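You operate a simulated robot arm through the tools that you are given. There is no shell and no other tool. Be economical: measure what you need, move in short steps, check, and stop when the job is done.

Carry out the task below with a simulated robot arm. There is one attempt and no reset: what you move stays moved.

TASK
Drop the orange and the pink ball from the teal tray into the blue tube and cap it again.
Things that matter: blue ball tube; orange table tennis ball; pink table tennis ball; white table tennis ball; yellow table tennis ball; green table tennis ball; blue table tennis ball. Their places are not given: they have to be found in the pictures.

It is judged by the outcome, as a careful person would: the job done as asked, and still so three seconds after it is handed in. It fails if anything else is knocked over, pushed out of place, dropped, spilled or broken.

THE ROBOT
A 7-joint arm with a two-finger parallel gripper, fixed in place. Base frame: the origin is at the foot of the arm, x ahead of it, y to its left, z up; the work surface is at about z = 0. Lengths are in m, angles in degrees, forces in N, time in s.
With the tool pointing down near the work surface it reaches from about 0.22 to 0.58 m from the base axis. Its first joint turns from -66.0 to 66.0 degrees. Payload 2.5 kg.
Tool frame: the origin (TCP) lies between the finger pads and is the grasp point; the fingertips stand 0.023 m ahead of it; z points along the fingers, y is the line along which they close. The gripper opens to 0.094 m. The fingers are 0.038 m wide and 0.01 m thick; the gripper's body (0.054 by 0.096 m) begins 0.039 m behind the TCP.
Orientation is that of the tool frame in the base frame, as a unit quaternion [x, y, z, w]. With the fingers straight down and closing along the base's y, the tool's x points along the base's -x, its y along +y and its z along -z.

THE INTERFACE
- The arm moves only by the tool apply_moves. Its argument "moves" is a list of rows, each an object of numbers (a shift or turn left out is 0, a gripper value left out holds the last): "dx", "dy", "dz": the shift along the tool's x, y, z in cm; "rx", "ry", "rz": the turn, a rotation vector about the tool's x, y, z in degrees; "claw": the closure in counts, from 0 (fully open) to 255 (shut). In form: [{"dx": .., "dy": .., "dz": .., "rx": .., "ry": .., "rz": .., "claw": ..}, ...]. A call has 1 to 10 rows; each row shifts and turns the commanded pose from where the row before left it, along the tool's axes as they then stand. A row lasts 0.2 s, in which the tool goes at most 0.05 m and 8.6 degrees; a call with a longer step from one row to the next is refused whole, and so is a gripper value outside its range. A pose out of reach is approached as far as the arm can. The call stops where the force on the tool passes 70 N (or 10 N more than at its start, if that is more) or the arm is blocked; 0.2 s more then pass. The fingers move at their own pace (about 0.108 m/s each) and stop on an object; they squeeze with about 28 N. The grip force told is the motor's: it shows also when the fingers shut on nothing. Time passes only in rows, and 0.2 s behind the last, so rows that do not move let the fingers close. It gives the time, the measured TCP pose, the force on the tool (base axes), the opening and the grip force at its end, in the units of the frame above (readings bear some noise).
- Cameras (640 x 400 px; columns grow to the right, rows downward): "scene" is fixed at [0.137, -0.4164, 0.5562]; the picture's right is [0.69, -0.72, 0.00], its down [-0.31, -0.30, -0.90] and it looks along [0.65, 0.62, -0.43] (base axes); focal length 328 px, centre (320, 200). "wrist" rides on the gripper at [-0.039, 0, -0.044] in the tool frame; the picture's right is [0.00, -1.00, 0.00], its down [0.97, 0.00, -0.24] and it looks along [0.24, 0.00, 0.97] (tool axes); focal length 218 px, centre (320, 200).
- capture(camera): a new picture of that camera. No time passes.
- measure_at(camera, pixels): for up to 12 pixels [column, row] of the newest picture of that camera ("zoom" is the newest enlarged one), the place [x, y, z] in the base frame of the surface seen there, good to about 0.002 m. No time passes.
- close_up(camera, box): a new picture of the part [left, top, right, bottom] of that camera's present view, enlarged. No time passes.
- close_job(): hands the job in; it is judged then, once.

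Work in short steps. Measure before you move; look again where a grasp or a placing could have gone wrong, and mend it. You have 80 turns and 46 pictures in all, the two below and enlarged ones among them. Open the gripper and draw the arm clear of the work before you hand the job in, unless the task says otherwise; then end with one line.

The tools are called after "Request:" by a JSON object that holds its "api" and its "payload". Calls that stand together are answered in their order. apply_moves: Moves the arm, as the interface text tells. Its arguments: {"type":"object","properties":{"moves":{"type":"array","items":{"type":"object","properties":{"dx":{"type":"number"},"dy":{"type":"number"},"dz":{"type":"number"},"rx":{"type":"number"},"ry":{"type":"number"},"rz":{"type":"number"},"claw":{"type":"number"}}}}},"required":["moves"]} The other tools are called the same way: capture (camera) takes a picture; measure_at (camera, pixels) gives the place of the surface under pixels of a picture; close_up (camera, box) takes an enlarged picture of a part of a camera's view; close_job () hands the job in.

At the start:

```text
time: 0.0
ee_pos: [0.4375, 0.1139, 0.392]
tcp_rot: [0.0, 1.0, 0.0, 0.0]
wrist_force: [-0.6, 0.5, 0.4]
grip_width: 0.0943
grasp_force: 0.0
```

scene: 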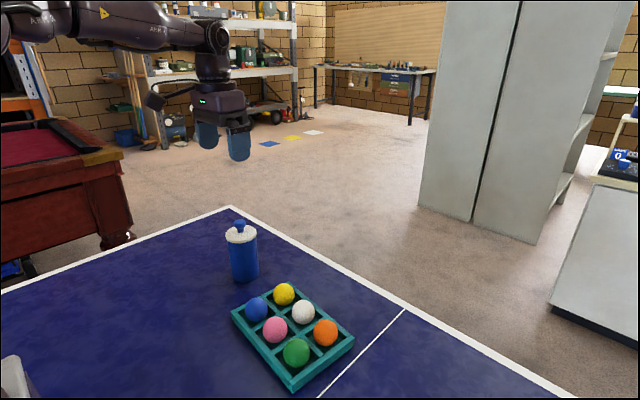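
wrist: 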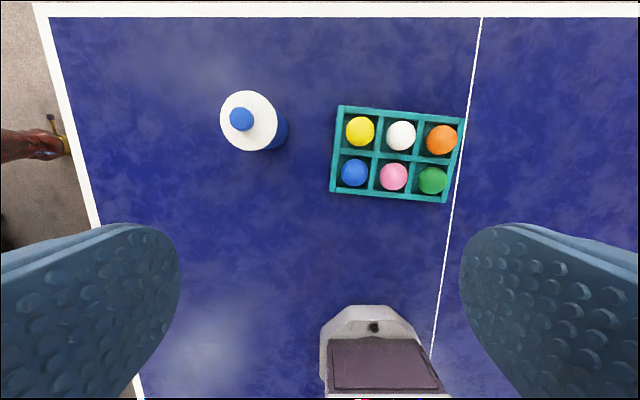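

The tube has a white cap with a blue knob (scene 240,225), and the tray holds six balls. I'll take close-ups and measure.

Request:
{"api": "close_up", "payload": {"camera": "scene", "box": [200, 200, 376, 400]}}

Request:
{"api": "measure_at", "payload": {"camera": "wrist", "pixels": [[241, 118], [262, 120], [250, 97], [250, 146], [441, 139], [393, 176], [401, 135], [360, 131], [433, 180], [354, 172], [338, 110], [446, 200]]}}

Request:
{"api": "measure_at", "payload": {"camera": "scene", "pixels": [[239, 222], [239, 231], [243, 240], [244, 260], [245, 281], [284, 287], [303, 305], [325, 325], [275, 322], [296, 343], [256, 301], [290, 380]]}}

```text
2.00 times, centred on (288, 300) of scene
```

zoom: 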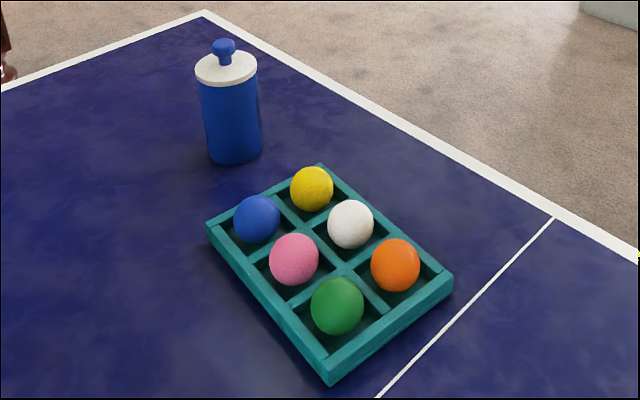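

```text
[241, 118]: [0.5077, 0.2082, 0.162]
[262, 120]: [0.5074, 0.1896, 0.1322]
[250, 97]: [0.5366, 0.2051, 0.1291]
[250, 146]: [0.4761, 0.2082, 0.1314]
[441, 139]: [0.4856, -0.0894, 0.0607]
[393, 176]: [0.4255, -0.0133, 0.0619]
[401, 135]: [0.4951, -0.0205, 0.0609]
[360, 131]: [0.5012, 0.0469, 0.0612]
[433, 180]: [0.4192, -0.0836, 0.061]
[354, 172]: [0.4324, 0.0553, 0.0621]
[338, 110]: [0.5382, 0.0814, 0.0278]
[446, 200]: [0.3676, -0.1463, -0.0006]
```

```text
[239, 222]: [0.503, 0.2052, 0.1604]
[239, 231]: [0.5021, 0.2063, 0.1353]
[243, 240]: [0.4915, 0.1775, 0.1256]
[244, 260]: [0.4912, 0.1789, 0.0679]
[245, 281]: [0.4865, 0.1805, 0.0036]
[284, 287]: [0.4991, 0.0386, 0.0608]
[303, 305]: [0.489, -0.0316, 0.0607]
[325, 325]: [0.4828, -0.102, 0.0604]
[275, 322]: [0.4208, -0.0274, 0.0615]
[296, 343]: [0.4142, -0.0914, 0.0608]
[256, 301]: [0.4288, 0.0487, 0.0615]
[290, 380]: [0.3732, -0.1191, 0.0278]
```

The tube axis is near (0.506, 0.206) with its knob top at about 0.163, and the ball tops are at about 0.062. I'll move above the tube and look closer.

Request:
{"api": "apply_moves", "payload": {"moves": [{"dx": -1.7, "dy": 2.3, "dz": 3.3, "claw": 0}, {"dx": -1.7, "dy": 2.3, "dz": 3.3}, {"dx": -1.7, "dy": 2.3, "dz": 3.3}, {"dx": -1.7, "dy": 2.3, "dz": 3.3}, {}]}}

Request:
{"api": "capture", "payload": {"camera": "wrist"}}

Request:
{"api": "close_up", "payload": {"camera": "scene", "box": [200, 190, 280, 290]}}

```text
time: 1.2
ee_pos: [0.5073, 0.2068, 0.263]
tcp_rot: [-0.001, 1.0, 0.0, 0.0]
wrist_force: [-0.7, -0.9, -0.3]
grip_width: 0.0939
grasp_force: 0.1
```

```text
42 pictures are left
```

wrist: 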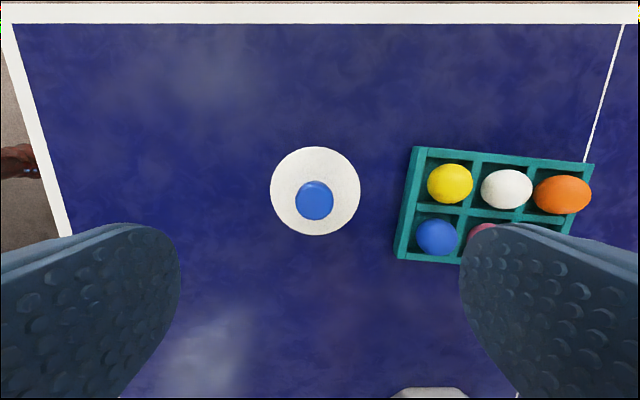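

```text
4.00 times, centred on (240, 240) of scene
```

zoom: 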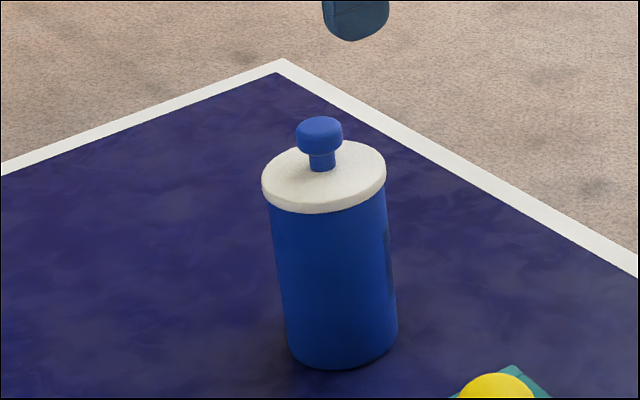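

Request:
{"api": "measure_at", "payload": {"camera": "wrist", "pixels": [[298, 201], [332, 201], [315, 184], [315, 217], [314, 200], [273, 190], [358, 190], [316, 149], [316, 233]]}}

Request:
{"api": "measure_at", "payload": {"camera": "zoom", "pixels": [[320, 120], [320, 145], [320, 152], [322, 165], [330, 200], [330, 208], [332, 218], [335, 300], [345, 362], [265, 185], [382, 170]]}}

```text
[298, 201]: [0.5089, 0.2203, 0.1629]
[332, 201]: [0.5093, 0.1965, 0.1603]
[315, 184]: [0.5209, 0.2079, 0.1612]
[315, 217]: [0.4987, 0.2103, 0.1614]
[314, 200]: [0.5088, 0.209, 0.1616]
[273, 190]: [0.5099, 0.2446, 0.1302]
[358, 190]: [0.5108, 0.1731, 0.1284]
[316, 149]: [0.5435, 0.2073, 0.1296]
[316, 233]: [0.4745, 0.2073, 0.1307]
```

```text
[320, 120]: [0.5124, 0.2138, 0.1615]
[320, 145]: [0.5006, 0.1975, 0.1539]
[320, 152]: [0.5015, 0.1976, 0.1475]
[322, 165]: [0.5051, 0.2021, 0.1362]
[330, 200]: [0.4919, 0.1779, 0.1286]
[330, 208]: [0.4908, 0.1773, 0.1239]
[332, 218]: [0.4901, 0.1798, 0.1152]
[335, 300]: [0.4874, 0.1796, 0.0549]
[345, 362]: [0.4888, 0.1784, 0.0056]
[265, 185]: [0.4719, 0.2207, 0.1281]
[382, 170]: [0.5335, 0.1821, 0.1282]
```

The cap centre is at (0.509, 0.2085), with the knob head at z 0.147–0.162 and the cap top at 0.130. I'll descend to TCP z≈0.158 and grip.

Request:
{"api": "apply_moves", "payload": {"moves": [{"dx": -0.17, "dy": 0.17, "dz": 4.0}, {"dz": 4.0}, {"dz": 2.5}, {}, {"claw": 255}, {}, {}, {}]}}

```text
time: 3.0
ee_pos: [0.5068, 0.208, 0.1582]
tcp_rot: [0.0, 1.0, 0.0, 0.001]
wrist_force: [0.3, 0.4, -0.1]
grip_width: 0.0263
grasp_force: 28.0
```

The knob is held (26 mm). I'll lift it slowly.

Request:
{"api": "apply_moves", "payload": {"moves": [{"dz": -1.0}, {"dz": -2.0}, {"dz": -3.0}, {"dz": -3.0}, {}]}}

Request:
{"api": "close_up", "payload": {"camera": "scene", "box": [180, 140, 308, 300]}}

```text
time: 4.2
ee_pos: [0.5067, 0.2077, 0.2476]
tcp_rot: [0.0, 1.0, 0.0, 0.001]
wrist_force: [1.2, 0.0, -0.4]
grip_width: 0.0261
grasp_force: 28.0
```

```text
2.50 times, centred on (244, 220) of scene
```

zoom: 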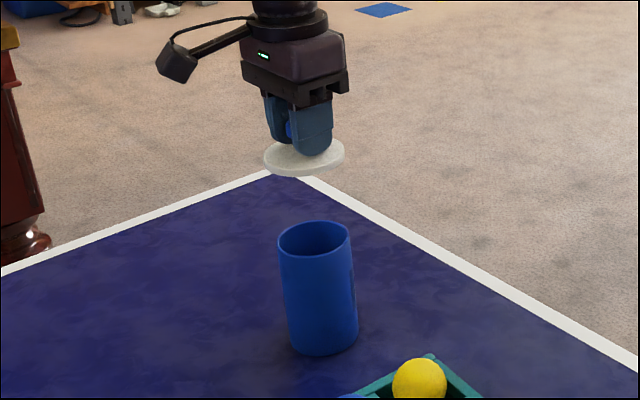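

The cap is off. I'll move it to a free spot at about (0.37, 0.20) on the table and lower it to just above the surface.

Request:
{"api": "apply_moves", "payload": {"moves": [{"dx": 3.4, "dy": -0.2}, {"dx": 3.4, "dy": -0.2}, {"dx": 3.4, "dy": -0.2}, {"dx": 3.4, "dy": -0.2}, {"dz": 4.5}, {"dz": 4.5}, {"dz": 4.5}, {"dz": 4.0}, {}]}}

Request:
{"api": "capture", "payload": {"camera": "scene"}}

Request:
{"api": "close_up", "payload": {"camera": "scene", "box": [150, 220, 278, 300]}}

```text
time: 6.2
ee_pos: [0.3702, 0.1981, 0.0713]
tcp_rot: [0.0, 1.0, 0.0, 0.0]
wrist_force: [0.2, -0.1, -0.8]
grip_width: 0.0263
grasp_force: 27.7
```

```text
39 pictures are left
```

scene: 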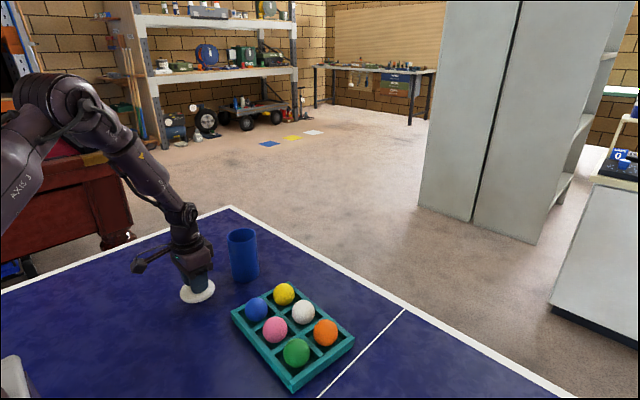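

```text
5.00 times, centred on (214, 260) of scene
```

zoom: 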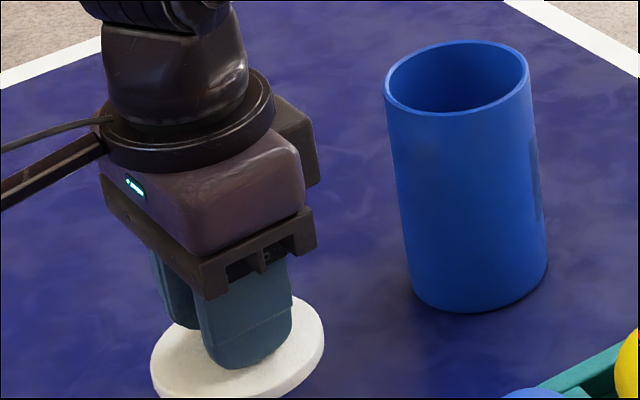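

Now I'll measure the tube rim and the held cap's edges.

Request:
{"api": "measure_at", "payload": {"camera": "zoom", "pixels": [[389, 92], [527, 66], [450, 42], [462, 115], [455, 112], [240, 374], [240, 390], [310, 320], [460, 85]]}}

Request:
{"api": "apply_moves", "payload": {"moves": [{"dz": 1.5}, {"dz": 0.8}, {}]}}

```text
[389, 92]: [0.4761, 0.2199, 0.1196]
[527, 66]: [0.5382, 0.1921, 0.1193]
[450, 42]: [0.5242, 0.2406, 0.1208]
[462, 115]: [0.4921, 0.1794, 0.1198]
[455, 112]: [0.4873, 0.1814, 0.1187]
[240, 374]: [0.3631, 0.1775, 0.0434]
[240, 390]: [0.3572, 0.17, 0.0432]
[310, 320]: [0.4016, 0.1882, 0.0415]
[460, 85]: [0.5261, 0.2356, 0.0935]
```

```text
time: 7.0
ee_pos: [0.3712, 0.1987, 0.0485]
tcp_rot: [0.0, 1.0, 0.001, 0.001]
wrist_force: [0.0, 0.5, -0.2]
grip_width: 0.0266
grasp_force: 27.8
```

No contact yet; if the cap has no plug, its underside is at z≈0.010. I'll lower in fine steps.

Request:
{"api": "apply_moves", "payload": {"moves": [{"dz": 0.3}, {"dz": 0.2}, {}]}}

Request:
{"api": "close_up", "payload": {"camera": "scene", "box": [160, 260, 240, 310]}}

```text
time: 7.8
ee_pos: [0.3703, 0.2003, 0.0428]
tcp_rot: [0.0, 1.0, 0.0, 0.0]
wrist_force: [-0.5, -0.2, 0.3]
grip_width: 0.0264
grasp_force: 28.0
```

```text
8.00 times, centred on (200, 285) of scene
```

zoom: 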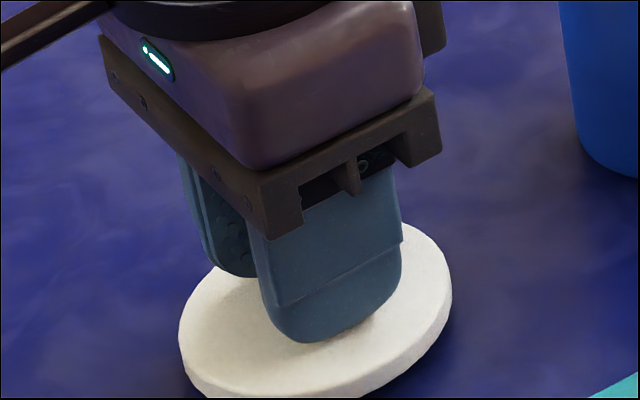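

Request:
{"api": "apply_moves", "payload": {"moves": [{"dz": 0.2}, {"dz": 0.15}, {}]}}

```text
time: 8.6
ee_pos: [0.37, 0.1992, 0.0401]
tcp_rot: [0.0, 1.0, 0.0, 0.001]
wrist_force: [-0.5, 0.1, 0.1]
grip_width: 0.0266
grasp_force: 28.1
```

Request:
{"api": "apply_moves", "payload": {"moves": [{"dz": 0.1}, {"dz": 0.1}, {}]}}

```text
time: 9.4
ee_pos: [0.3709, 0.2004, 0.0373]
tcp_rot: [-0.001, 1.0, 0.0, 0.0]
wrist_force: [-0.9, 0.5, -1.4]
grip_width: 0.0264
grasp_force: 28.7
```

Request:
{"api": "apply_moves", "payload": {"moves": [{"dz": 0.1}, {}]}}

```text
time: 10.0
ee_pos: [0.3707, 0.2006, 0.0367]
tcp_rot: [0.0, 1.0, 0.0, 0.001]
wrist_force: [0.4, -0.3, 0.1]
grip_width: 0.0266
grasp_force: 27.7
```

Request:
{"api": "apply_moves", "payload": {"moves": [{"dz": 0.1}, {"dz": 0.1}, {}]}}

```text
time: 10.8
ee_pos: [0.3705, 0.2009, 0.0351]
tcp_rot: [-0.001, 1.0, 0.0, 0.001]
wrist_force: [-7.1, -2.9, 18.7]
grip_width: 0.0264
grasp_force: 28.0
```

Contact (18.7 N) at TCP z≈0.036, so the cap is on the table. I'll back off slightly, open, and rise.

Request:
{"api": "apply_moves", "payload": {"moves": [{"dz": -0.1}, {"claw": 130}, {}, {"claw": 0}, {}, {"dz": -3}, {"dz": -5}, {"dz": -5}, {"dz": -5}, {}]}}

Request:
{"api": "capture", "payload": {"camera": "wrist"}}

```text
time: 13.0
ee_pos: [0.3716, 0.2002, 0.2168]
tcp_rot: [0.0, 1.0, 0.001, 0.001]
wrist_force: [-0.4, 1.3, 0.2]
grip_width: 0.0943
grasp_force: 0.1
```

```text
36 pictures are left
```

wrist: 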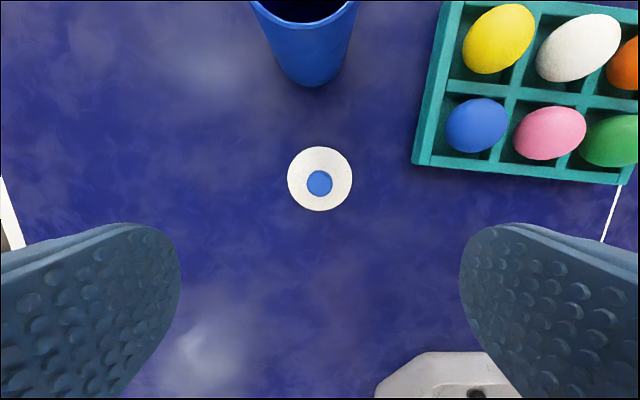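

The cap is standing on the table. Next I'll move above the pink ball to measure it precisely.

Request:
{"api": "apply_moves", "payload": {"moves": [{"dx": -1.06, "dy": -4.36}, {"dx": -1.06, "dy": -4.36}, {"dx": -1.06, "dy": -4.36}, {"dx": -1.06, "dy": -4.36}, {"dx": -1.06, "dy": -4.36}, {}]}}

Request:
{"api": "capture", "payload": {"camera": "wrist"}}

```text
time: 14.4
ee_pos: [0.4243, -0.0175, 0.2156]
tcp_rot: [-0.001, 1.0, 0.0, 0.001]
wrist_force: [0.2, 0.1, 0.2]
grip_width: 0.0939
grasp_force: 0.1
```

```text
35 pictures are left
```

wrist: 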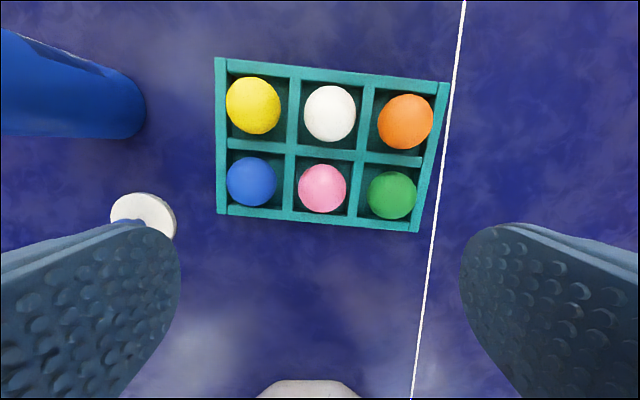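

Request:
{"api": "measure_at", "payload": {"camera": "wrist", "pixels": [[322, 188], [300, 188], [344, 188], [322, 166], [322, 210], [405, 122], [381, 122], [430, 122], [252, 181], [392, 195], [330, 113], [285, 200]]}}

Request:
{"api": "close_up", "payload": {"camera": "wrist", "box": [210, 50, 450, 240]}}

```text
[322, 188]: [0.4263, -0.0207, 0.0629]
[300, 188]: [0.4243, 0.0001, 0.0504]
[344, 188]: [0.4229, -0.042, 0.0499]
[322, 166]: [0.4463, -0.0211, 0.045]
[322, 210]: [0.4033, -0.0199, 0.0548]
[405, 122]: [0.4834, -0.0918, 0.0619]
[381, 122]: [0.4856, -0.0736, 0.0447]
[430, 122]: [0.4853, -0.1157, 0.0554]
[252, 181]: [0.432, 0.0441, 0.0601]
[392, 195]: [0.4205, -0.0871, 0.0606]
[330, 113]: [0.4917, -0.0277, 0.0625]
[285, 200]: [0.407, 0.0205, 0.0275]
```

```text
2.11 times, centred on (330, 145) of wrist
```

zoom: 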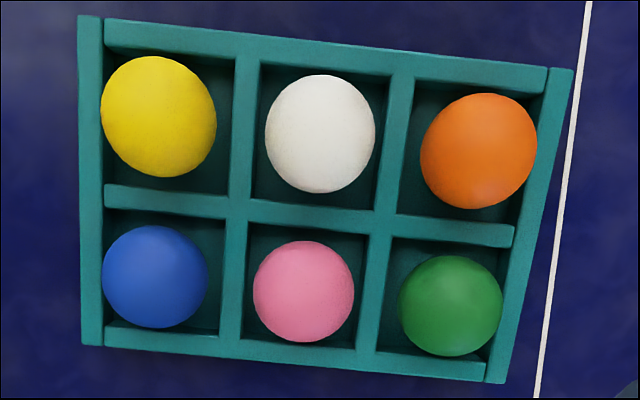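

The pink ball's centre is about (0.4245, -0.021, 0.040) with r≈0.023. I'll turn 39.5° so the fingers close along the tray diagonal, where neighbours leave the most room, and partly close.

Request:
{"api": "apply_moves", "payload": {"moves": [{"dy": -0.35, "claw": 87}, {"rz": -7.9}, {"rz": -7.9}, {"rz": -7.9}, {"rz": -7.9}, {"rz": -7.9}, {"dz": 4}, {"dz": 4}, {}]}}

Request:
{"api": "capture", "payload": {"camera": "wrist"}}

```text
time: 16.4
ee_pos: [0.4248, -0.023, 0.1352]
tcp_rot: [-0.338, 0.941, 0.0, 0.0]
wrist_force: [-0.9, 0.2, -0.5]
grip_width: 0.062
grasp_force: 0.2
```

```text
33 pictures are left
```

wrist: 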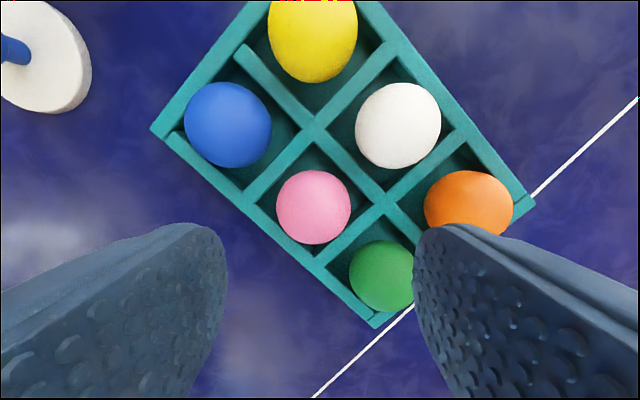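

Request:
{"api": "measure_at", "payload": {"camera": "wrist", "pixels": [[313, 207], [280, 207], [347, 207], [313, 173], [313, 242], [229, 125], [397, 125], [385, 276], [468, 205]]}}

```text
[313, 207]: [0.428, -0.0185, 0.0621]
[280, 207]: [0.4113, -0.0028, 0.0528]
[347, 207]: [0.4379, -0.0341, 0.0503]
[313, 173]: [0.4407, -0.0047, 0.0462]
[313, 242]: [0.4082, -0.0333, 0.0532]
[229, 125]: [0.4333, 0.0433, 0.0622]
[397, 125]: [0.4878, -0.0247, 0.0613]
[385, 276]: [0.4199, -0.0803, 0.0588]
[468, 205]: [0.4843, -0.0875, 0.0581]
```

The ball centre is refined to (0.4245, -0.019). I'll shift about 2 mm in +y and descend partway, then check clearances.

Request:
{"api": "apply_moves", "payload": {"moves": [{"dx": -0.127, "dy": 0.154, "dz": 3}, {"dz": 2.0}, {}]}}

Request:
{"api": "capture", "payload": {"camera": "wrist"}}

Request:
{"api": "close_up", "payload": {"camera": "scene", "box": [220, 260, 364, 400]}}

```text
time: 17.2
ee_pos: [0.4225, -0.0211, 0.0878]
tcp_rot: [-0.338, 0.941, 0.0, 0.0]
wrist_force: [-0.2, 0.1, 0.0]
grip_width: 0.0621
grasp_force: 0.1
```

```text
32 pictures are left
```

wrist: 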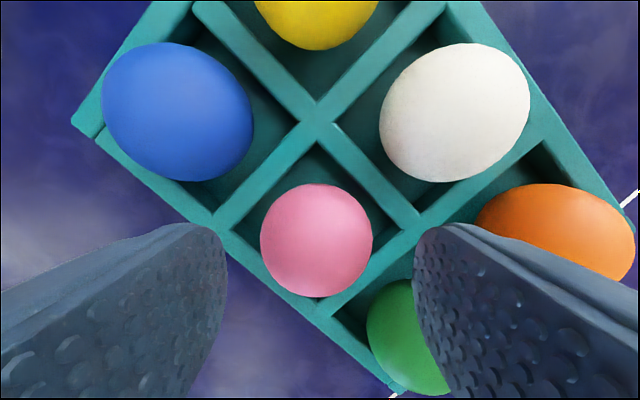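

```text
2.86 times, centred on (292, 330) of scene
```

zoom: 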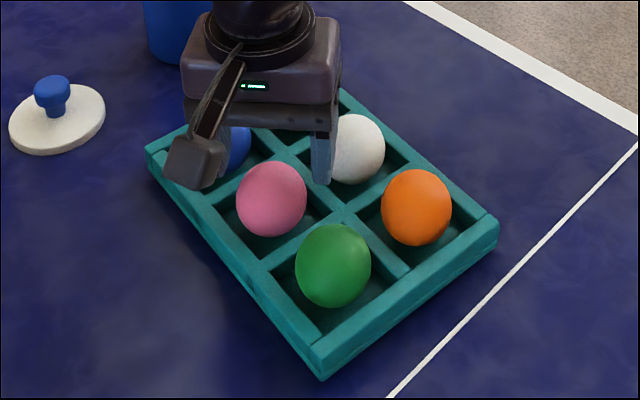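

The pink ball is centred between the fingers (col 316 vs 320). I'll descend to TCP z≈0.0555 (tips just above the rim) and close.

Request:
{"api": "apply_moves", "payload": {"moves": [{"dy": 0.1, "dz": 1.5}, {"dz": 1.7}, {}, {"claw": 255}, {}, {}, {}]}}

Request:
{"api": "close_up", "payload": {"camera": "scene", "box": [220, 260, 364, 400]}}

```text
time: 18.8
ee_pos: [0.4231, -0.0196, 0.0535]
tcp_rot: [-0.338, 0.941, 0.0, 0.001]
wrist_force: [0.0, -0.3, 0.3]
grip_width: 0.0476
grasp_force: 27.5
```

```text
2.86 times, centred on (292, 330) of scene
```

zoom: 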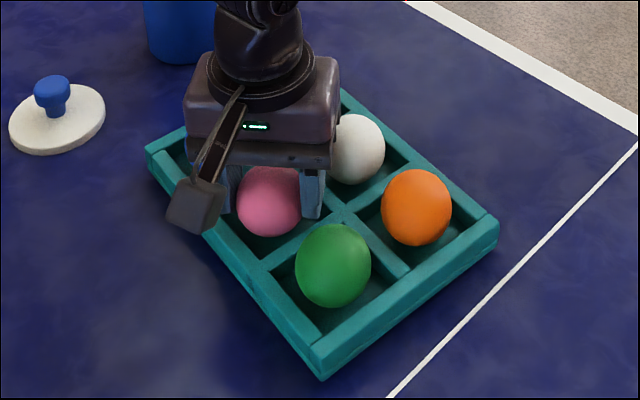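

The ball is gripped at 47.6 mm. I'll lift it.

Request:
{"api": "apply_moves", "payload": {"moves": [{"dz": -1}, {"dz": -2.5}, {"dz": -4.5}, {"dz": -4.5}, {"dz": -4.5}, {}]}}

Request:
{"api": "capture", "payload": {"camera": "wrist"}}

```text
time: 20.2
ee_pos: [0.4276, -0.0198, 0.2256]
tcp_rot: [-0.338, 0.941, 0.0, -0.001]
wrist_force: [0.1, 0.2, -0.7]
grip_width: 0.0479
grasp_force: 28.3
```

```text
29 pictures are left
```

wrist: 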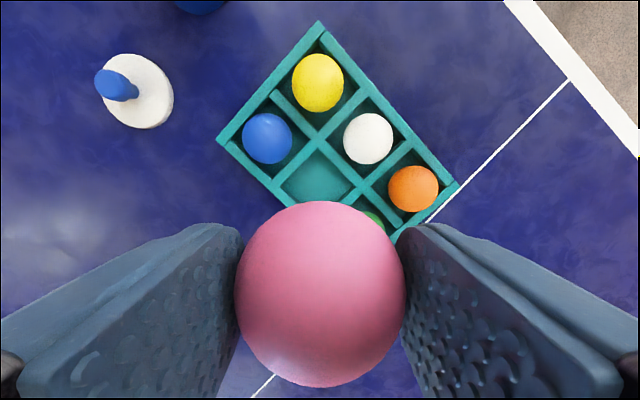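

Request:
{"api": "measure_at", "payload": {"camera": "wrist", "pixels": [[320, 285], [245, 285], [395, 285], [320, 205], [320, 380], [320, 240], [320, 330]]}}

```text
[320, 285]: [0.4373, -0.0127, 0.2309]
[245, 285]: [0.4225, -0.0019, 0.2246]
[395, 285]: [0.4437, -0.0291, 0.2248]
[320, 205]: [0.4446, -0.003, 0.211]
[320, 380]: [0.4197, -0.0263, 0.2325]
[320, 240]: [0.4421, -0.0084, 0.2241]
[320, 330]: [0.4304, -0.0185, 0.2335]
```

The ball is centred in the gripper (about 1.5 cm below TCP). I'll move over the tube at (0.5075, 0.208).

Request:
{"api": "apply_moves", "payload": {"moves": [{"dx": -3.47, "dy": 2.05}, {"dx": -3.47, "dy": 2.05}, {"dx": -3.47, "dy": 2.05}, {"dx": -3.47, "dy": 2.05}, {"dx": -3.47, "dy": 2.05}, {"dx": -3.47, "dy": 2.05}, {}]}}

Request:
{"api": "close_up", "payload": {"camera": "scene", "box": [180, 170, 308, 290]}}

Request:
{"api": "capture", "payload": {"camera": "wrist"}}

```text
time: 21.8
ee_pos: [0.5061, 0.2071, 0.2261]
tcp_rot: [-0.337, 0.942, 0.0, 0.0]
wrist_force: [0.4, -0.9, -0.7]
grip_width: 0.0477
grasp_force: 27.9
```

```text
3.33 times, centred on (244, 230) of scene
```

zoom: 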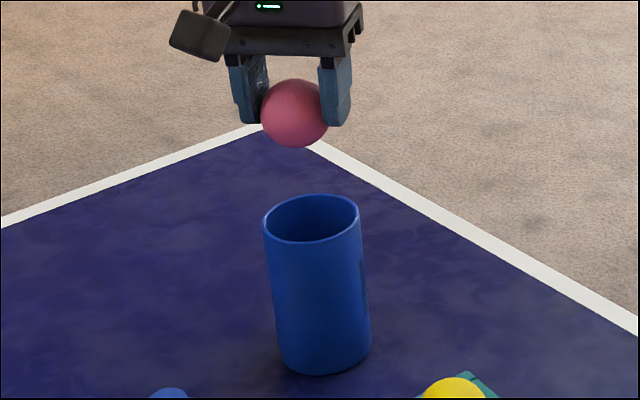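

```text
27 pictures are left
```

wrist: 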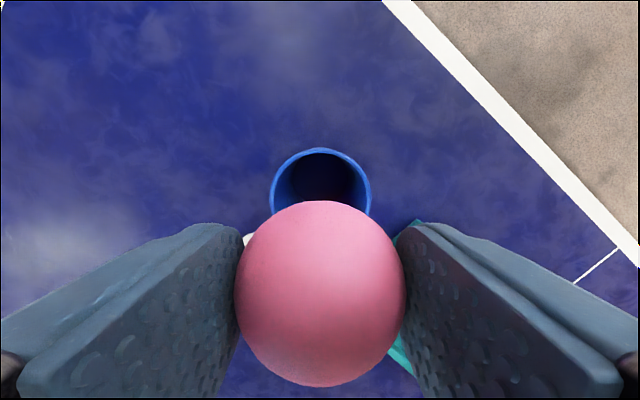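

Request:
{"api": "measure_at", "payload": {"camera": "wrist", "pixels": [[321, 150], [272, 195], [369, 195], [285, 163], [356, 163]]}}

Request:
{"api": "measure_at", "payload": {"camera": "zoom", "pixels": [[265, 220], [358, 213], [313, 196], [313, 241], [330, 197], [296, 239]]}}

```text
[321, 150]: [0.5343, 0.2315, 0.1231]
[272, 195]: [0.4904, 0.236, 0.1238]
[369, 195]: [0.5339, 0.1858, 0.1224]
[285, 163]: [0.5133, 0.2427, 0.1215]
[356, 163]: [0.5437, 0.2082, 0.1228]
```

```text
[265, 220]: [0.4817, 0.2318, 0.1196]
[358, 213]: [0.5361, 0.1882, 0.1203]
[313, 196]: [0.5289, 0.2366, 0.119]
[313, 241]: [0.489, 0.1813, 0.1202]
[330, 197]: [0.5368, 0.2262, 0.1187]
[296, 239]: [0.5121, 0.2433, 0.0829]
```

The tube centre is at about (0.509, 0.2095). I'll correct by 2–3 mm and lower until the ball's underside is inside the mouth.

Request:
{"api": "apply_moves", "payload": {"moves": [{"dx": -0.28, "dy": 0.03, "dz": 3.5}, {"dz": 2.5}, {"dz": 1.7}, {}]}}

Request:
{"api": "close_up", "payload": {"camera": "scene", "box": [180, 170, 308, 290]}}

Request:
{"api": "capture", "payload": {"camera": "wrist"}}

```text
time: 22.8
ee_pos: [0.5086, 0.2099, 0.1477]
tcp_rot: [-0.339, 0.941, 0.0, 0.0]
wrist_force: [-0.1, -0.5, 0.3]
grip_width: 0.0475
grasp_force: 27.7
```

```text
3.33 times, centred on (244, 230) of scene
```

zoom: 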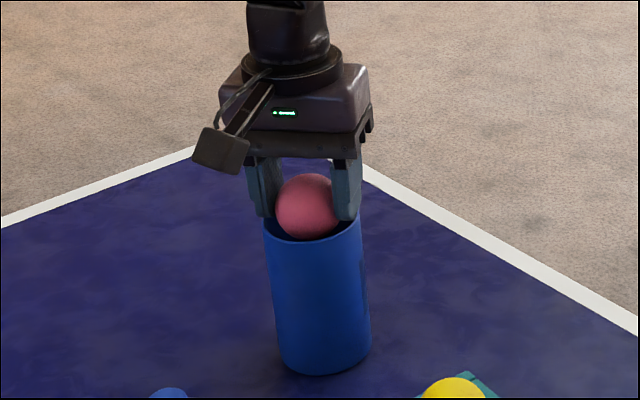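

```text
25 pictures are left
```

wrist: 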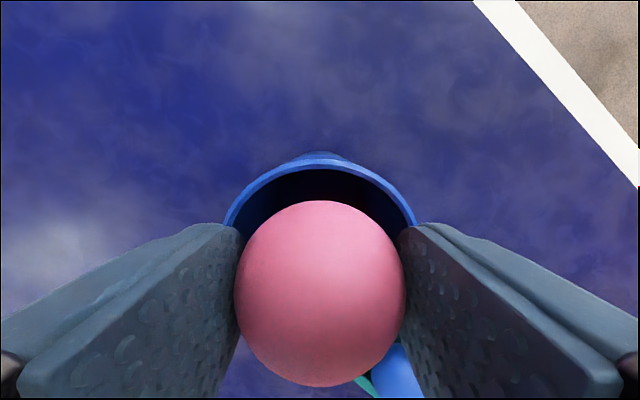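

The ball sits centred in the mouth. I'll release it.

Request:
{"api": "apply_moves", "payload": {"moves": [{"claw": 90}, {"claw": 0}, {}, {}, {"dz": -3}, {"dz": -4.5}, {}]}}

Request:
{"api": "capture", "payload": {"camera": "wrist"}}

```text
time: 24.4
ee_pos: [0.508, 0.2109, 0.2229]
tcp_rot: [-0.338, 0.941, 0.0, 0.0]
wrist_force: [0.0, 0.5, -0.1]
grip_width: 0.0942
grasp_force: 0.0
```

```text
24 pictures are left
```

wrist: 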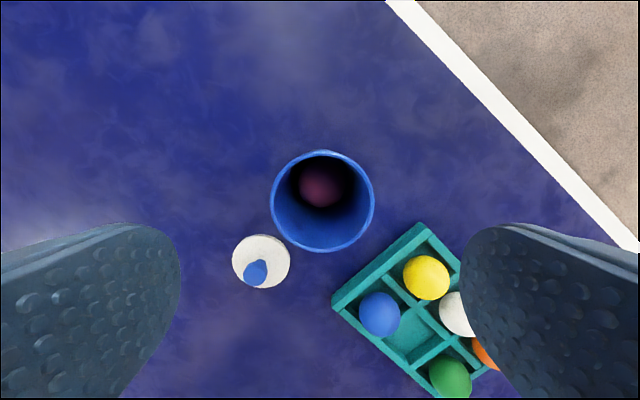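

Pink is in the tube. Next I'll go above the orange ball.

Request:
{"api": "apply_moves", "payload": {"moves": [{"dx": 3.01, "dy": -3.11}, {"dx": 3.01, "dy": -3.11}, {"dx": 3.01, "dy": -3.11}, {"dx": 3.01, "dy": -3.11}, {"dx": 3.01, "dy": -3.11}, {"dx": 3.01, "dy": -3.11}, {"dx": 3.01, "dy": -3.11, "claw": 87}, {"dz": 4}, {"dz": 4}, {}]}}

Request:
{"api": "capture", "payload": {"camera": "wrist"}}

```text
time: 26.6
ee_pos: [0.4822, -0.093, 0.1395]
tcp_rot: [-0.337, 0.941, 0.0, 0.0]
wrist_force: [0.0, -0.3, -0.6]
grip_width: 0.0617
grasp_force: 0.1
```

```text
23 pictures are left
```

wrist: 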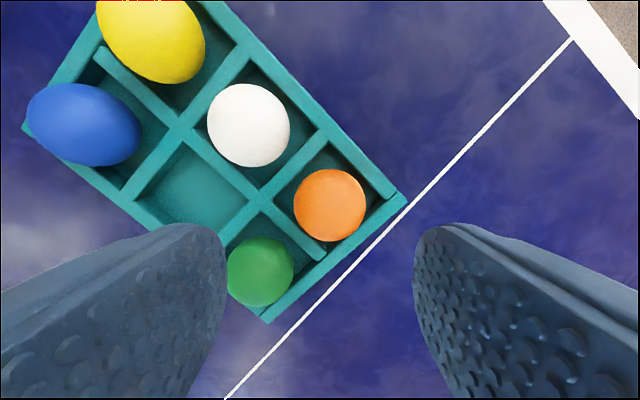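

Request:
{"api": "measure_at", "payload": {"camera": "wrist", "pixels": [[330, 205], [297, 205], [363, 205], [330, 173], [330, 238], [307, 182], [353, 228], [307, 228], [353, 182]]}}

```text
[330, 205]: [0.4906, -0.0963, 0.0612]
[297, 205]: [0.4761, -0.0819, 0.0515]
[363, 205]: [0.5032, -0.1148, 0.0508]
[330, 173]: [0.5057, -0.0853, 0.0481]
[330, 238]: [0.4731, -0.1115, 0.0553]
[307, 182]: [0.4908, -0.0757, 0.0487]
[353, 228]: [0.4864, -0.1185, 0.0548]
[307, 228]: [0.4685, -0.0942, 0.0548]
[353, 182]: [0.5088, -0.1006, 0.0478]
```

Orange is at col 330, i.e. about 6 mm off along −tool y. I'll correct, descend partway, and check.

Request:
{"api": "apply_moves", "payload": {"moves": [{"dy": -0.6, "dz": 3}, {"dz": 2.3}, {}]}}

Request:
{"api": "capture", "payload": {"camera": "wrist"}}

```text
time: 27.4
ee_pos: [0.4882, -0.0958, 0.0871]
tcp_rot: [-0.338, 0.941, 0.0, 0.0]
wrist_force: [0.2, -0.1, 0.5]
grip_width: 0.0619
grasp_force: 0.1
```

```text
22 pictures are left
```

wrist: 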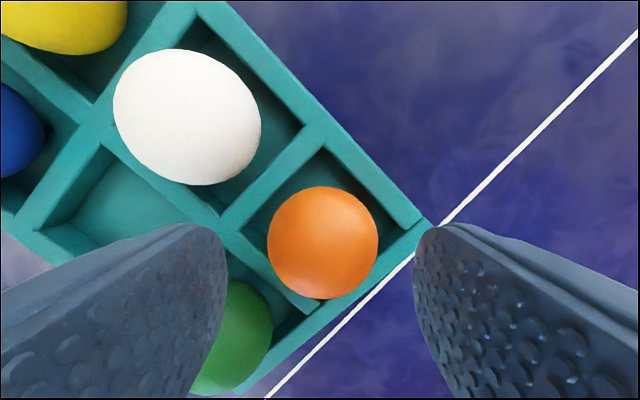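

Orange is centred (col 322). I'll descend and grip.

Request:
{"api": "apply_moves", "payload": {"moves": [{"dx": 0.1, "dy": -0.08, "dz": 1.5}, {"dz": 1.75}, {}, {"claw": 255}, {}, {}, {}]}}

Request:
{"api": "close_up", "payload": {"camera": "scene", "box": [220, 260, 364, 400]}}

```text
time: 29.0
ee_pos: [0.488, -0.0954, 0.0563]
tcp_rot: [-0.338, 0.941, 0.0, 0.0]
wrist_force: [0.4, -0.3, 0.7]
grip_width: 0.0477
grasp_force: 27.5
```

```text
2.86 times, centred on (292, 330) of scene
```

zoom: 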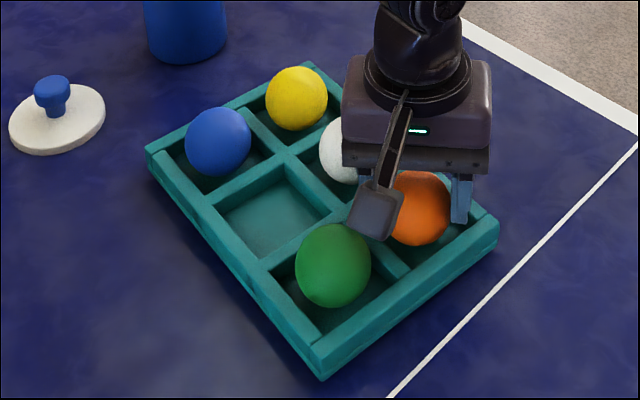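

Gripped at 47.7 mm. I'll lift, then retrace to the tube.

Request:
{"api": "apply_moves", "payload": {"moves": [{"dz": -1}, {"dz": -2.5}, {"dz": -4.5}, {"dz": -4.5}, {"dz": -4.3}, {}]}}

Request:
{"api": "apply_moves", "payload": {"moves": [{"dx": -3.024, "dy": 3.207}, {"dx": -3.024, "dy": 3.207}, {"dx": -3.024, "dy": 3.207}, {"dx": -3.024, "dy": 3.207}, {"dx": -3.024, "dy": 3.207}, {"dx": -3.024, "dy": 3.207}, {"dx": -3.024, "dy": 3.207}, {}]}}

Request:
{"api": "capture", "payload": {"camera": "wrist"}}

Request:
{"api": "capture", "payload": {"camera": "scene"}}

```text
time: 30.4
ee_pos: [0.4863, -0.0974, 0.2226]
tcp_rot: [-0.338, 0.941, 0.0, 0.0]
wrist_force: [-1.0, 0.4, 0.0]
grip_width: 0.0476
grasp_force: 28.4
```

```text
time: 32.2
ee_pos: [0.5048, 0.2126, 0.2219]
tcp_rot: [-0.338, 0.941, 0.0, 0.0]
wrist_force: [0.6, 0.0, -0.9]
grip_width: 0.0478
grasp_force: 28.3
```

```text
20 pictures are left
```

wrist: 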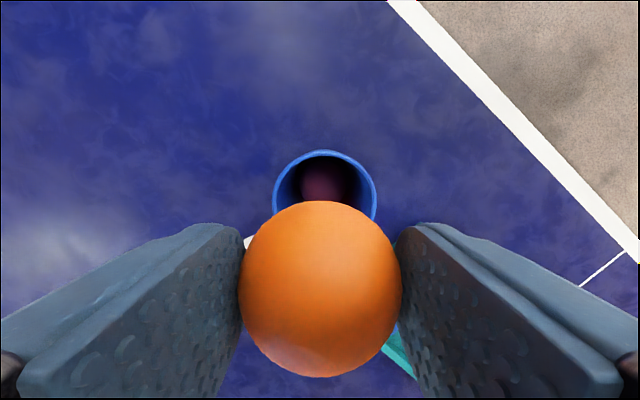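

```text
19 pictures are left
```

scene: 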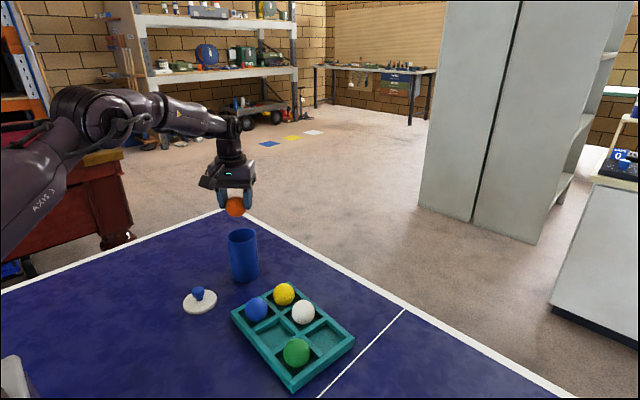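

The tube is at col 325, so I'll shift about 2.5 mm in −tool y and lower to TCP z≈0.149.

Request:
{"api": "apply_moves", "payload": {"moves": [{"dy": -0.25, "dz": 3}, {"dz": 2.5}, {"dz": 1.9}, {}]}}

Request:
{"api": "capture", "payload": {"camera": "wrist"}}

Request:
{"api": "close_up", "payload": {"camera": "scene", "box": [180, 170, 308, 290]}}

```text
time: 33.2
ee_pos: [0.5082, 0.2085, 0.1487]
tcp_rot: [-0.338, 0.941, -0.001, 0.0]
wrist_force: [-0.2, 0.5, 0.0]
grip_width: 0.0477
grasp_force: 27.8
```

```text
18 pictures are left
```

wrist: 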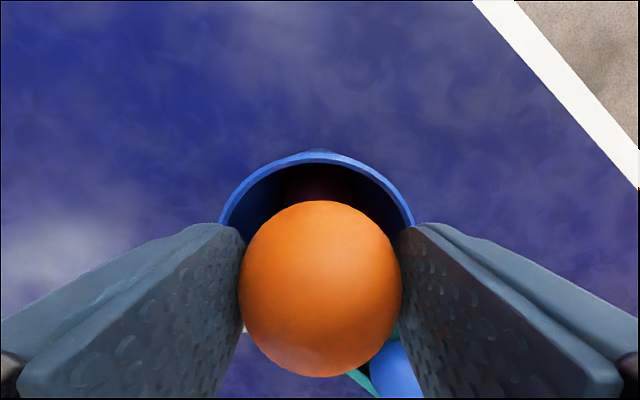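

```text
3.33 times, centred on (244, 230) of scene
```

zoom: 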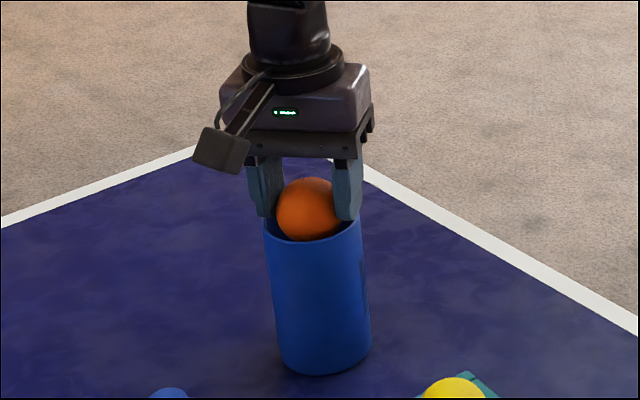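

Centred in the mouth; release.

Request:
{"api": "apply_moves", "payload": {"moves": [{"claw": 90}, {"claw": 0}, {}, {}, {"dz": -3}, {"dz": -4.5}, {}]}}

Request:
{"api": "capture", "payload": {"camera": "wrist"}}

```text
time: 34.8
ee_pos: [0.5087, 0.2072, 0.2233]
tcp_rot: [-0.338, 0.941, 0.0, 0.0]
wrist_force: [0.3, 0.6, -0.2]
grip_width: 0.0943
grasp_force: 0.1
```

```text
16 pictures are left
```

wrist: 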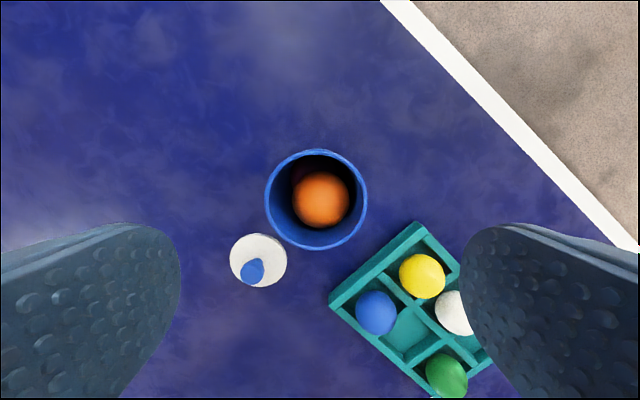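

Both balls are in. I'll check the ball height and cap position, turn back to the original orientation, and move above the cap.

Request:
{"api": "measure_at", "payload": {"camera": "wrist", "pixels": [[320, 200], [316, 150], [316, 249], [266, 198], [367, 198], [252, 271]]}}

Request:
{"api": "apply_moves", "payload": {"moves": [{"rz": 7.9}, {"rz": 7.9}, {"rz": 7.9}, {"rz": 7.9}, {"rz": 7.9}, {"dx": 4.6, "dy": -0.25}, {"dx": 4.6, "dy": -0.25}, {"dx": 4.6, "dy": -0.25}, {"dz": 4}, {}]}}

Request:
{"api": "capture", "payload": {"camera": "wrist"}}

```text
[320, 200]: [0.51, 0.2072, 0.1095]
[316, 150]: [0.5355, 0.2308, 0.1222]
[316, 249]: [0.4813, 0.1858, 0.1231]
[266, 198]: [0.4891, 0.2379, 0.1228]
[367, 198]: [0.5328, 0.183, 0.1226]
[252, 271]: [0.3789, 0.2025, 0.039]
```

```text
time: 37.0
ee_pos: [0.3709, 0.2027, 0.1853]
tcp_rot: [0.001, 1.0, 0.001, 0.0]
wrist_force: [0.0, -0.8, -1.1]
grip_width: 0.0942
grasp_force: 0.1
```

```text
15 pictures are left
```

wrist: 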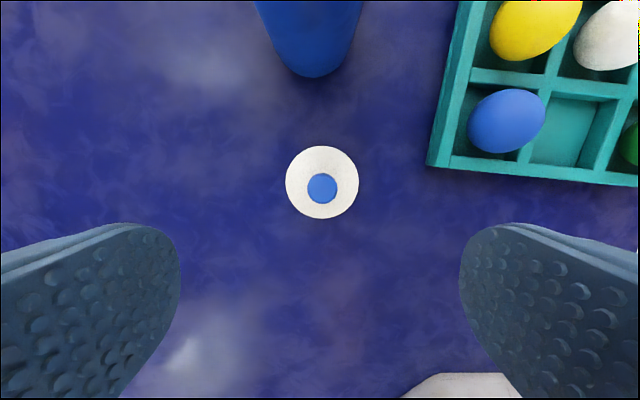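

Request:
{"api": "measure_at", "payload": {"camera": "wrist", "pixels": [[322, 188], [310, 188], [334, 188], [287, 182], [358, 182], [321, 147], [321, 217]]}}

```text
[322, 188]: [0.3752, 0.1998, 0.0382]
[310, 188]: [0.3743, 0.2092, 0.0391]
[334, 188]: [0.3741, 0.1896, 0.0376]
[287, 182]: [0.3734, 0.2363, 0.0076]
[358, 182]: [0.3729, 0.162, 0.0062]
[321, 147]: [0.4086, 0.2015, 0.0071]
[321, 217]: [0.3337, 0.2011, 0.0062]
```

The cap centre is (0.3715, 0.1995). I'll descend in steps to its knob.

Request:
{"api": "apply_moves", "payload": {"moves": [{"dy": -0.15, "dz": 4}, {"dz": 4}, {"dz": 4}, {"dz": 2}, {}]}}

```text
time: 38.2
ee_pos: [0.3701, 0.2006, 0.0441]
tcp_rot: [0.001, 1.0, 0.0, 0.0]
wrist_force: [0.4, 0.2, 0.7]
grip_width: 0.0939
grasp_force: 0.0
```

Request:
{"api": "apply_moves", "payload": {"moves": [{"dx": -0.1, "dz": 0.7}, {}, {"claw": 255}, {}, {}, {}, {"dz": -1}, {"dz": -4}, {}]}}

Request:
{"api": "capture", "payload": {"camera": "wrist"}}

```text
time: 40.2
ee_pos: [0.371, 0.1983, 0.0865]
tcp_rot: [0.0, 1.0, -0.001, 0.0]
wrist_force: [-0.1, 0.3, -0.4]
grip_width: 0.0264
grasp_force: 27.8
```

```text
14 pictures are left
```

wrist: 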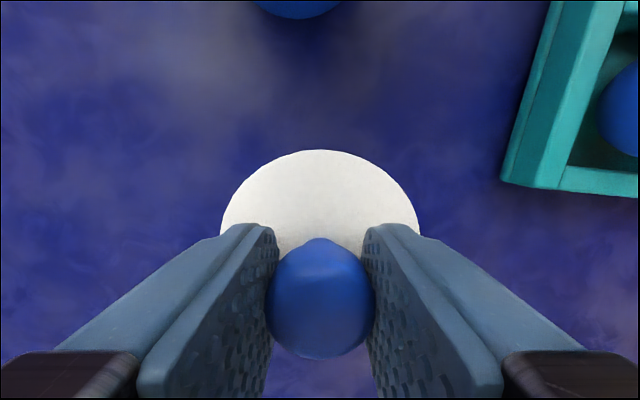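

The cap is held. I'll measure its offset in the hand and rise.

Request:
{"api": "measure_at", "payload": {"camera": "wrist", "pixels": [[320, 151], [222, 225], [418, 225], [258, 168], [382, 168]]}}

Request:
{"api": "apply_moves", "payload": {"moves": [{"dz": -4.5}, {"dz": -4.5}, {"dz": -4.5}, {}]}}

```text
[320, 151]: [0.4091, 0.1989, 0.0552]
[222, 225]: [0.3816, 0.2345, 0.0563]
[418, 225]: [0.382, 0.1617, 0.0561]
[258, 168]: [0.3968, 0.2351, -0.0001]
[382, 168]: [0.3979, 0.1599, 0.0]
```

```text
time: 41.2
ee_pos: [0.3701, 0.1978, 0.2199]
tcp_rot: [0.001, 1.0, 0.0, 0.0]
wrist_force: [0.1, 0.2, -1.1]
grip_width: 0.0261
grasp_force: 27.6
```

Request:
{"api": "apply_moves", "payload": {"moves": [{"dx": -3.44, "dy": 0.26}, {"dx": -3.44, "dy": 0.26}, {"dx": -3.44, "dy": 0.26}, {"dx": -3.44, "dy": 0.26}, {"dz": 3}, {}]}}

Request:
{"api": "capture", "payload": {"camera": "wrist"}}

Request:
{"api": "close_up", "payload": {"camera": "scene", "box": [180, 170, 308, 290]}}

```text
time: 42.6
ee_pos: [0.5088, 0.2093, 0.1935]
tcp_rot: [0.0, 1.0, 0.0, 0.0]
wrist_force: [-0.1, 1.5, 0.0]
grip_width: 0.0261
grasp_force: 28.4
```

```text
13 pictures are left
```

wrist: 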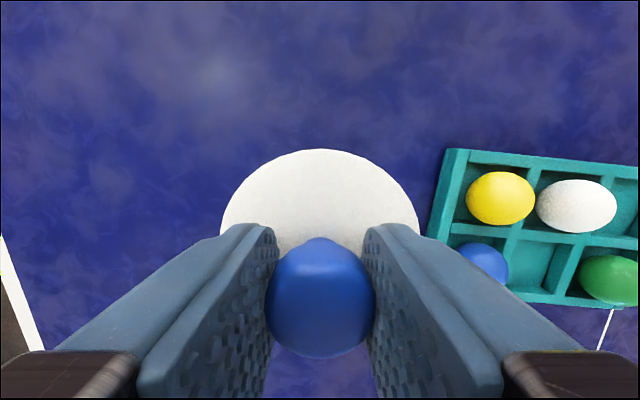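

```text
3.33 times, centred on (244, 230) of scene
```

zoom: 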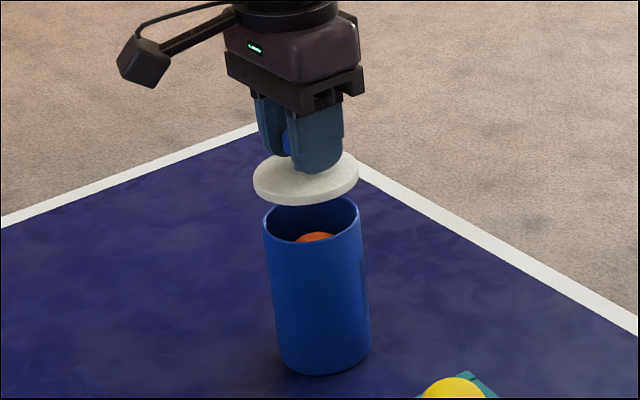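

Request:
{"api": "measure_at", "payload": {"camera": "zoom", "pixels": [[256, 178], [356, 168], [305, 197], [266, 222], [358, 212], [313, 241], [330, 200]]}}

Request:
{"api": "measure_at", "payload": {"camera": "wrist", "pixels": [[320, 151], [223, 225], [417, 225]]}}

```text
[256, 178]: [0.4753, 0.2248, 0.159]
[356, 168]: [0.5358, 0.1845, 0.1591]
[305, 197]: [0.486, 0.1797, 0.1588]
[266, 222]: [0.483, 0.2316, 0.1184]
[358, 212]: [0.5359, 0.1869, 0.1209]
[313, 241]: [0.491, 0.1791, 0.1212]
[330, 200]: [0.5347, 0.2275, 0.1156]
```

```text
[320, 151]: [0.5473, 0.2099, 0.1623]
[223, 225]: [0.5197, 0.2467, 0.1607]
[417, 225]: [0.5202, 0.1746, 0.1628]
```

The cap is aligned over the tube within about 2 mm. I'll lower it toward the rim (contact expected at TCP z≈0.157).

Request:
{"api": "apply_moves", "payload": {"moves": [{"dz": 2}, {"dz": 1.0}, {"dz": 0.3}, {}]}}

Request:
{"api": "close_up", "payload": {"camera": "scene", "box": [204, 200, 284, 250]}}

```text
time: 43.6
ee_pos: [0.5088, 0.2097, 0.1608]
tcp_rot: [0.0, 1.0, 0.0, 0.001]
wrist_force: [-5.1, -1.4, 11.9]
grip_width: 0.0265
grasp_force: 28.0
```

```text
8.00 times, centred on (244, 225) of scene
```

zoom: 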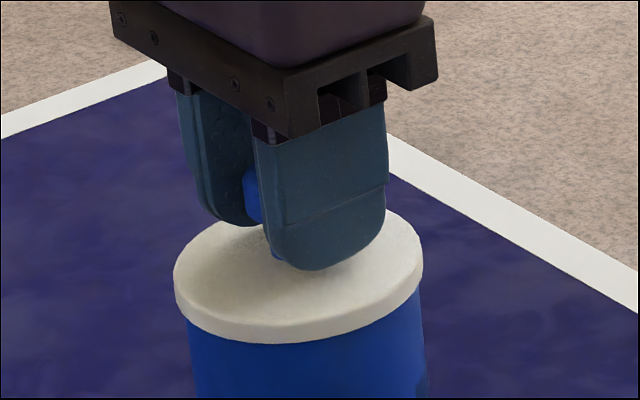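

Contact (12 N); the overhang matches the original look. I'll press slightly more and check the height.

Request:
{"api": "measure_at", "payload": {"camera": "zoom", "pixels": [[210, 280], [400, 250], [300, 300], [280, 310], [270, 330]]}}

Request:
{"api": "apply_moves", "payload": {"moves": [{"dz": 0.1}, {}]}}

```text
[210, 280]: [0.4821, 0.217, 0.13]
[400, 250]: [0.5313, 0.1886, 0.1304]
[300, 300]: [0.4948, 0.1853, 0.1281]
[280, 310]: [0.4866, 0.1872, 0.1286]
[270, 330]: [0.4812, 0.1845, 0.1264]
```

```text
time: 44.2
ee_pos: [0.5106, 0.2105, 0.16]
tcp_rot: [0.0, 1.0, 0.0, 0.002]
wrist_force: [-7.4, -3.9, 20.6]
grip_width: 0.026
grasp_force: 27.9
```

The cap top is at z≈0.130, its original seated height. I'll relax the pressure, release, and rise.

Request:
{"api": "apply_moves", "payload": {"moves": [{"dz": -0.2}, {}, {"claw": 130}, {"claw": 0}, {}, {}, {"dz": -3}, {"dz": -4.5}, {"dz": -4.5}, {}]}}

Request:
{"api": "capture", "payload": {"camera": "wrist"}}

Request:
{"api": "close_up", "payload": {"camera": "scene", "box": [200, 190, 280, 290]}}

```text
time: 46.4
ee_pos: [0.5089, 0.2092, 0.283]
tcp_rot: [0.0, 1.0, 0.001, 0.0]
wrist_force: [0.1, -0.1, 0.4]
grip_width: 0.094
grasp_force: 0.0
```

```text
10 pictures are left
```

wrist: 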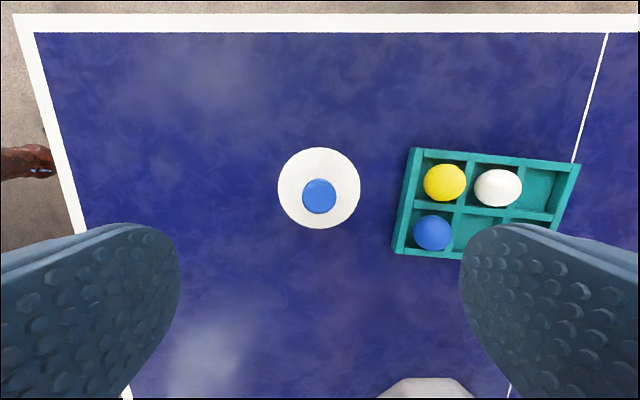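

```text
4.00 times, centred on (240, 240) of scene
```

zoom: 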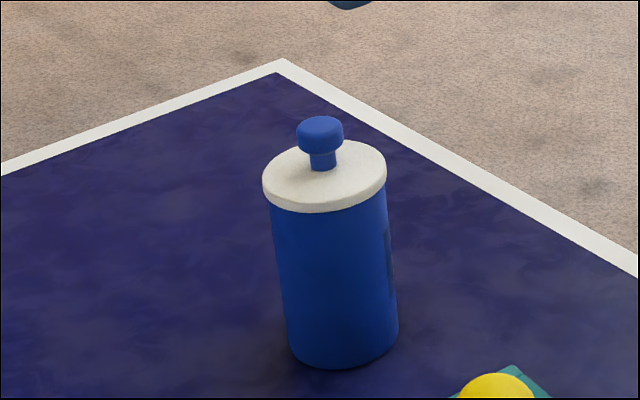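

The cap looks the same as it did at the start. I'll draw the arm clear and take a final look.

Request:
{"api": "apply_moves", "payload": {"moves": [{"dx": 2, "dy": -2, "dz": -3}, {"dx": 2, "dy": -2, "dz": -3}, {"dx": 2, "dy": -2, "dz": -3}, {}]}}

Request:
{"api": "capture", "payload": {"camera": "scene"}}

```text
time: 47.4
ee_pos: [0.448, 0.1501, 0.373]
tcp_rot: [0.0, 1.0, -0.001, -0.001]
wrist_force: [-0.7, 0.1, -1.2]
grip_width: 0.0941
grasp_force: 0.0
```

```text
8 pictures are left
```

scene: 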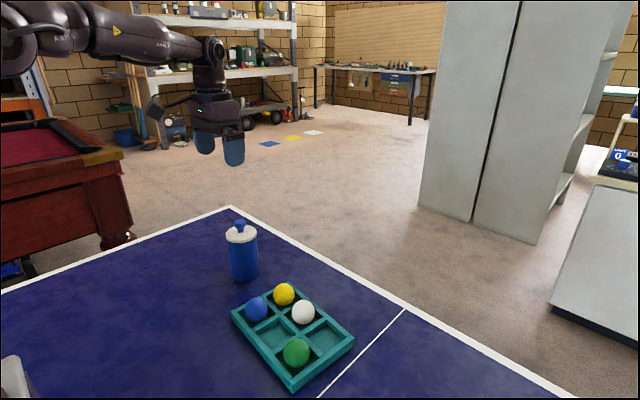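

Request:
{"api": "close_job", "payload": {}}

```text
The job is handed in.
```

The orange and pink balls are in the blue tube and it is capped again; the other four balls are still in the tray, and the arm is clear with the gripper open.
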